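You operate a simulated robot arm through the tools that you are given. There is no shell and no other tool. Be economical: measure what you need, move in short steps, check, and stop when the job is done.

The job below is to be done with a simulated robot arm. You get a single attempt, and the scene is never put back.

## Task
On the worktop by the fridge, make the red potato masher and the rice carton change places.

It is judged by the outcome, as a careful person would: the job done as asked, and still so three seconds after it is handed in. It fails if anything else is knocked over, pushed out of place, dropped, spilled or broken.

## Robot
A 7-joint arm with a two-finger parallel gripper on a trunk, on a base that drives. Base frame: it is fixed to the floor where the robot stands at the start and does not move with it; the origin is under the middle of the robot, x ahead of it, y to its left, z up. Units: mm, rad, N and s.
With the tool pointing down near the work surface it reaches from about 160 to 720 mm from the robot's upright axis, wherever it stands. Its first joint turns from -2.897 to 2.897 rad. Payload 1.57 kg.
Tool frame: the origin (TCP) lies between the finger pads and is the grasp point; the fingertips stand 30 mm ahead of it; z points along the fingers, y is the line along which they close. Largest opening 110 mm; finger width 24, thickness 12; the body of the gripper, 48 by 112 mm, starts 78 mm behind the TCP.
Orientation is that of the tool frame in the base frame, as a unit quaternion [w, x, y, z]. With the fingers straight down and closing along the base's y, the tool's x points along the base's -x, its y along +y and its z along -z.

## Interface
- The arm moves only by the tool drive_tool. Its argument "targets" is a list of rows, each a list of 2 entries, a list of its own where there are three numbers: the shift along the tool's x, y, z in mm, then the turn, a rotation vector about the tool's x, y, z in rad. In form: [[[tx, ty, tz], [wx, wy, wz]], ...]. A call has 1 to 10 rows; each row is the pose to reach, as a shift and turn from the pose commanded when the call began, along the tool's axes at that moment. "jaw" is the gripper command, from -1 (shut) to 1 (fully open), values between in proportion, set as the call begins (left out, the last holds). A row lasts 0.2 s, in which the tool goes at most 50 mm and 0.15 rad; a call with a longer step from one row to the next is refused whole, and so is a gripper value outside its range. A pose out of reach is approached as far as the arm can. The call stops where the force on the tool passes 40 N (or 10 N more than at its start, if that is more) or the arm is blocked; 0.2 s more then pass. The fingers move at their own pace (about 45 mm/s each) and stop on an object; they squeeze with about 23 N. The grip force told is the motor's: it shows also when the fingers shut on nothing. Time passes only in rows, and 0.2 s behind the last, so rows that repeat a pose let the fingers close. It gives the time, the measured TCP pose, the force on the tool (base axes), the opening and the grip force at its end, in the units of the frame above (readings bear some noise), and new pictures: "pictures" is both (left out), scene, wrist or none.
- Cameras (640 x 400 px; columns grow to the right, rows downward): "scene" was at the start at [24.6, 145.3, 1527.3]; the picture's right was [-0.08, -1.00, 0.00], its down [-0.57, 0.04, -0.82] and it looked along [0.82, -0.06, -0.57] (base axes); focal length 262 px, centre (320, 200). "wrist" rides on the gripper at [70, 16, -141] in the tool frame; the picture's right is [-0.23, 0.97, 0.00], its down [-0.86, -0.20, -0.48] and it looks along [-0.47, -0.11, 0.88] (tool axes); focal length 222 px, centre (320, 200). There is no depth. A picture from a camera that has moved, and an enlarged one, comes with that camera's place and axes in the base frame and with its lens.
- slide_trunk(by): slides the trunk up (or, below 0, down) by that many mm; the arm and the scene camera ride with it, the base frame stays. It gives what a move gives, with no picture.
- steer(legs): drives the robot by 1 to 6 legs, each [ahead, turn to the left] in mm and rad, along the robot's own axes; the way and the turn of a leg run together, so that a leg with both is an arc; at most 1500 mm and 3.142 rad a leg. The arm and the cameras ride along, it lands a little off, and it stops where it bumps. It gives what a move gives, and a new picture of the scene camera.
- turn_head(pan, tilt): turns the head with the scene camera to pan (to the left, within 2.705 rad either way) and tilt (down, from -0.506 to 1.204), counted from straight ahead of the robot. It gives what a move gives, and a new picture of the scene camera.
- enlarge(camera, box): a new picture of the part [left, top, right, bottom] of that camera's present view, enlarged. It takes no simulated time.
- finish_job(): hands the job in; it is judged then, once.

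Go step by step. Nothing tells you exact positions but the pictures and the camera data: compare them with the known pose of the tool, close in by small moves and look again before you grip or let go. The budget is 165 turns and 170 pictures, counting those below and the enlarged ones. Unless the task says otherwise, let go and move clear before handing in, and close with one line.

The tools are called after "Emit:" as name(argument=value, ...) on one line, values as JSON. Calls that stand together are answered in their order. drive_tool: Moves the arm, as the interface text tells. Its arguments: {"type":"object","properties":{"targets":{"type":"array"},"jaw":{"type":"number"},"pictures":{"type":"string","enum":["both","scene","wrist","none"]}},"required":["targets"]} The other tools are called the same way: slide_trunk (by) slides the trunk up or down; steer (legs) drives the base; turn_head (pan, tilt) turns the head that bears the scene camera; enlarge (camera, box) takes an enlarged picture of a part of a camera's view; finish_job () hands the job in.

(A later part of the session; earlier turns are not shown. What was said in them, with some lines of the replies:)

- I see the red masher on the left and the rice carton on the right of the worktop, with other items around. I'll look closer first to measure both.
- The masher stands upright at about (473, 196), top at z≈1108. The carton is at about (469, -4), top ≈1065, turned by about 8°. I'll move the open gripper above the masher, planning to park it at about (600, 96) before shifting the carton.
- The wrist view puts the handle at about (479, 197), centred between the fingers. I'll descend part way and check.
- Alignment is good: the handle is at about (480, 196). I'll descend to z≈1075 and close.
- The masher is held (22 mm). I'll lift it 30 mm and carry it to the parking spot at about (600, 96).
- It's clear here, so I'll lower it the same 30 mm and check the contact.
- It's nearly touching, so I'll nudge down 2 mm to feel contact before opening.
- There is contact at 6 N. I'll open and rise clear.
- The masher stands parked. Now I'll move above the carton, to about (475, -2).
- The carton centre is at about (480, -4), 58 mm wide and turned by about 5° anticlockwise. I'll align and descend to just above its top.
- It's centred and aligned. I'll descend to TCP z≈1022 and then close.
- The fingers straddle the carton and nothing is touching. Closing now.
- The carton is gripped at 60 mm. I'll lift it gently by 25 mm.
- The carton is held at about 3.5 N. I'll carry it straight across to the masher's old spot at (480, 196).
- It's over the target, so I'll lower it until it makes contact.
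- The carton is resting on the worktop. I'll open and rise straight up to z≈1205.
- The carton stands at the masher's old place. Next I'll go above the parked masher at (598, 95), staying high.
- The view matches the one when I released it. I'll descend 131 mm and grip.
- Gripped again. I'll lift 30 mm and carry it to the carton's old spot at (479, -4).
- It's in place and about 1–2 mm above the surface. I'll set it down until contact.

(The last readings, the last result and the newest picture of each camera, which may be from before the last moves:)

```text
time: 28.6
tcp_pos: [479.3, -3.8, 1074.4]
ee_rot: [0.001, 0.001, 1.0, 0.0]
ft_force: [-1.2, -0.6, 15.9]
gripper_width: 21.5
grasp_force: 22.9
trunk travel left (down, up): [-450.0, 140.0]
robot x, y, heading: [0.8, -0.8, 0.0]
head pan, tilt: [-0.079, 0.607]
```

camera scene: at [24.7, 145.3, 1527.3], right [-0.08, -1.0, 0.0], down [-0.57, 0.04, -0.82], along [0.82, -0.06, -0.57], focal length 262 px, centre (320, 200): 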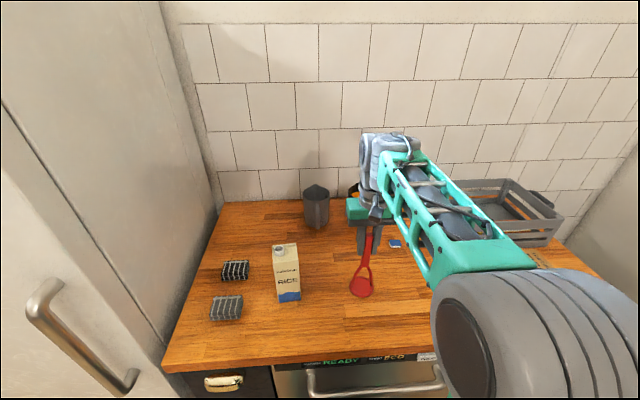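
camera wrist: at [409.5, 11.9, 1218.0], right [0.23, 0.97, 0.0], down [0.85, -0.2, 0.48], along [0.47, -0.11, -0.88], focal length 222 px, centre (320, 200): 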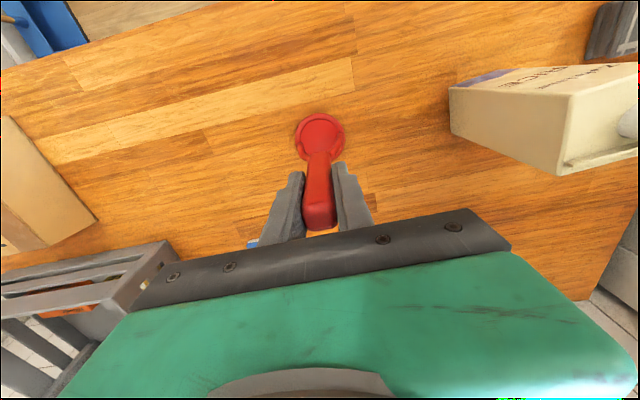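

There is firm contact now. I'll ease up 1 mm, release, then rise.

Emit:
drive_tool(targets=[[[0, 0, -1], [0, 0, 0]], [[0, 0, -1], [0, 0, 0]]], pictures="none")

Emit:
drive_tool(targets=[[[0, 0, 0], [0, 0, 0]], [[0, 0, 0], [0, 0, 0]], [[0, 0, 0], [0, 0, 0]], [[0, 0, 0], [0, 0, 0]], [[0, 0, 0], [0, 0, 0]]], jaw=1, pictures="none")

Emit:
drive_tool(targets=[[[0, 0, -40], [0, 0, 0]], [[0, 0, -80], [0, 0, 0]], [[0, 0, -120], [0, 0, 0]], [[0, 0, -145], [0, 0, 0]], [[0, 0, -145], [0, 0, 0]]])

Emit:
enlarge(camera="scene", box=[190, 170, 450, 332])

```text
time: 29.2
tcp_pos: [479.1, -4.4, 1076.2]
ee_rot: [0.001, 0.0, 1.0, 0.0]
ft_force: [2.2, -1.1, 12.5]
gripper_width: 21.6
grasp_force: 23.5
trunk travel left (down, up): [-450.0, 140.0]
robot x, y, heading: [-1.3, -1.4, -0.003]
head pan, tilt: [-0.079, 0.607]
```

```text
time: 30.4
tcp_pos: [479.9, -4.2, 1074.5]
ee_rot: [0.001, 0.0, 1.0, 0.0]
ft_force: [-0.4, 0.0, 0.5]
gripper_width: 109.8
grasp_force: 0.2
trunk travel left (down, up): [-450.0, 140.0]
robot x, y, heading: [0.7, 0.9, -0.003]
head pan, tilt: [-0.079, 0.607]
```

```text
time: 31.6
tcp_pos: [479.6, -3.7, 1219.1]
ee_rot: [0.0, 0.0, 1.0, 0.0]
ft_force: [-0.8, 0.0, -0.3]
gripper_width: 109.9
grasp_force: 0.0
trunk travel left (down, up): [-450.0, 140.0]
robot x, y, heading: [1.7, 2.0, -0.002]
head pan, tilt: [-0.079, 0.607]
camera scene: at [24.6, 145.3, 1527.3], right [-0.08, -1.0, 0.0], down [-0.57, 0.04, -0.82], along [0.82, -0.06, -0.57], focal length 262 px, centre (320, 200)
camera wrist: at [409.3, 12.4, 1360.1], right [0.23, 0.97, 0.0], down [0.85, -0.2, 0.48], along [0.47, -0.11, -0.88], focal length 222 px, centre (320, 200)
```

scene: 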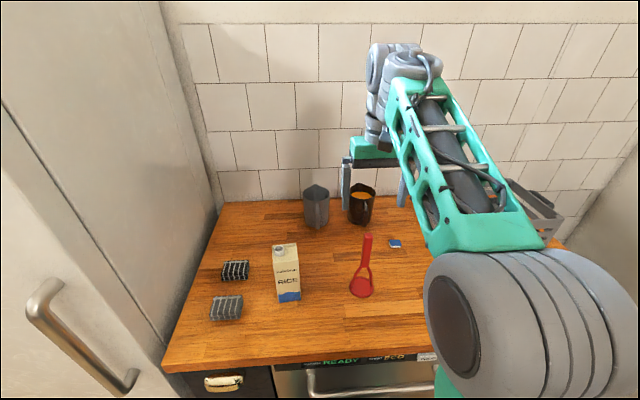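
wrist: 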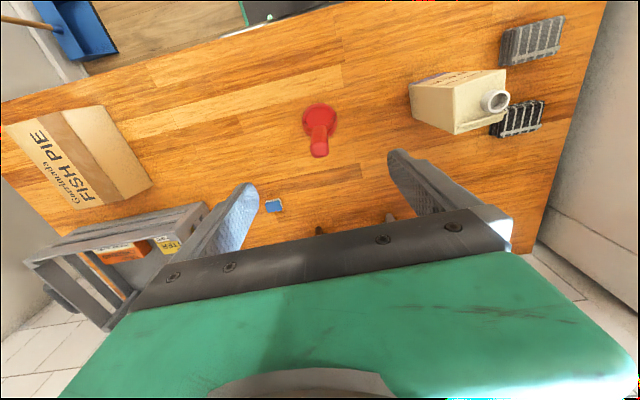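

```text
2.46 times, centred on (320, 251) of scene
camera zoom: at [24.6, 145.3, 1527.3], right [-0.08, -1.0, 0.0], down [-0.57, 0.04, -0.82], along [0.82, -0.06, -0.57], focal length 645 px, centre (320, 74)
```

zoom: 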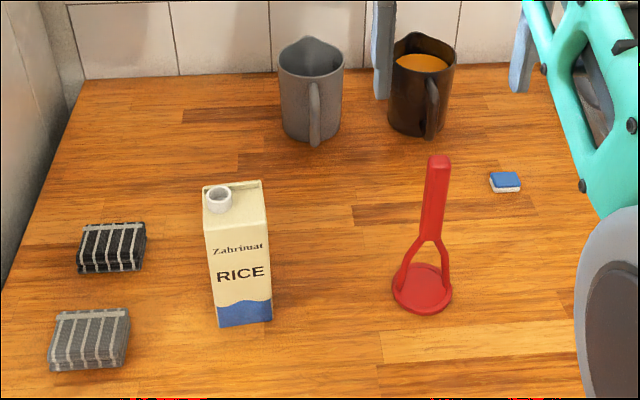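

Both items stand upright in each other's places, nothing else has moved, and the gripper is clear, so I'm handing in.

Emit:
finish_job()

```text
The job is handed in.
```

The red potato masher and the rice carton have swapped places; both stand upright, and nothing else on the worktop was disturbed.
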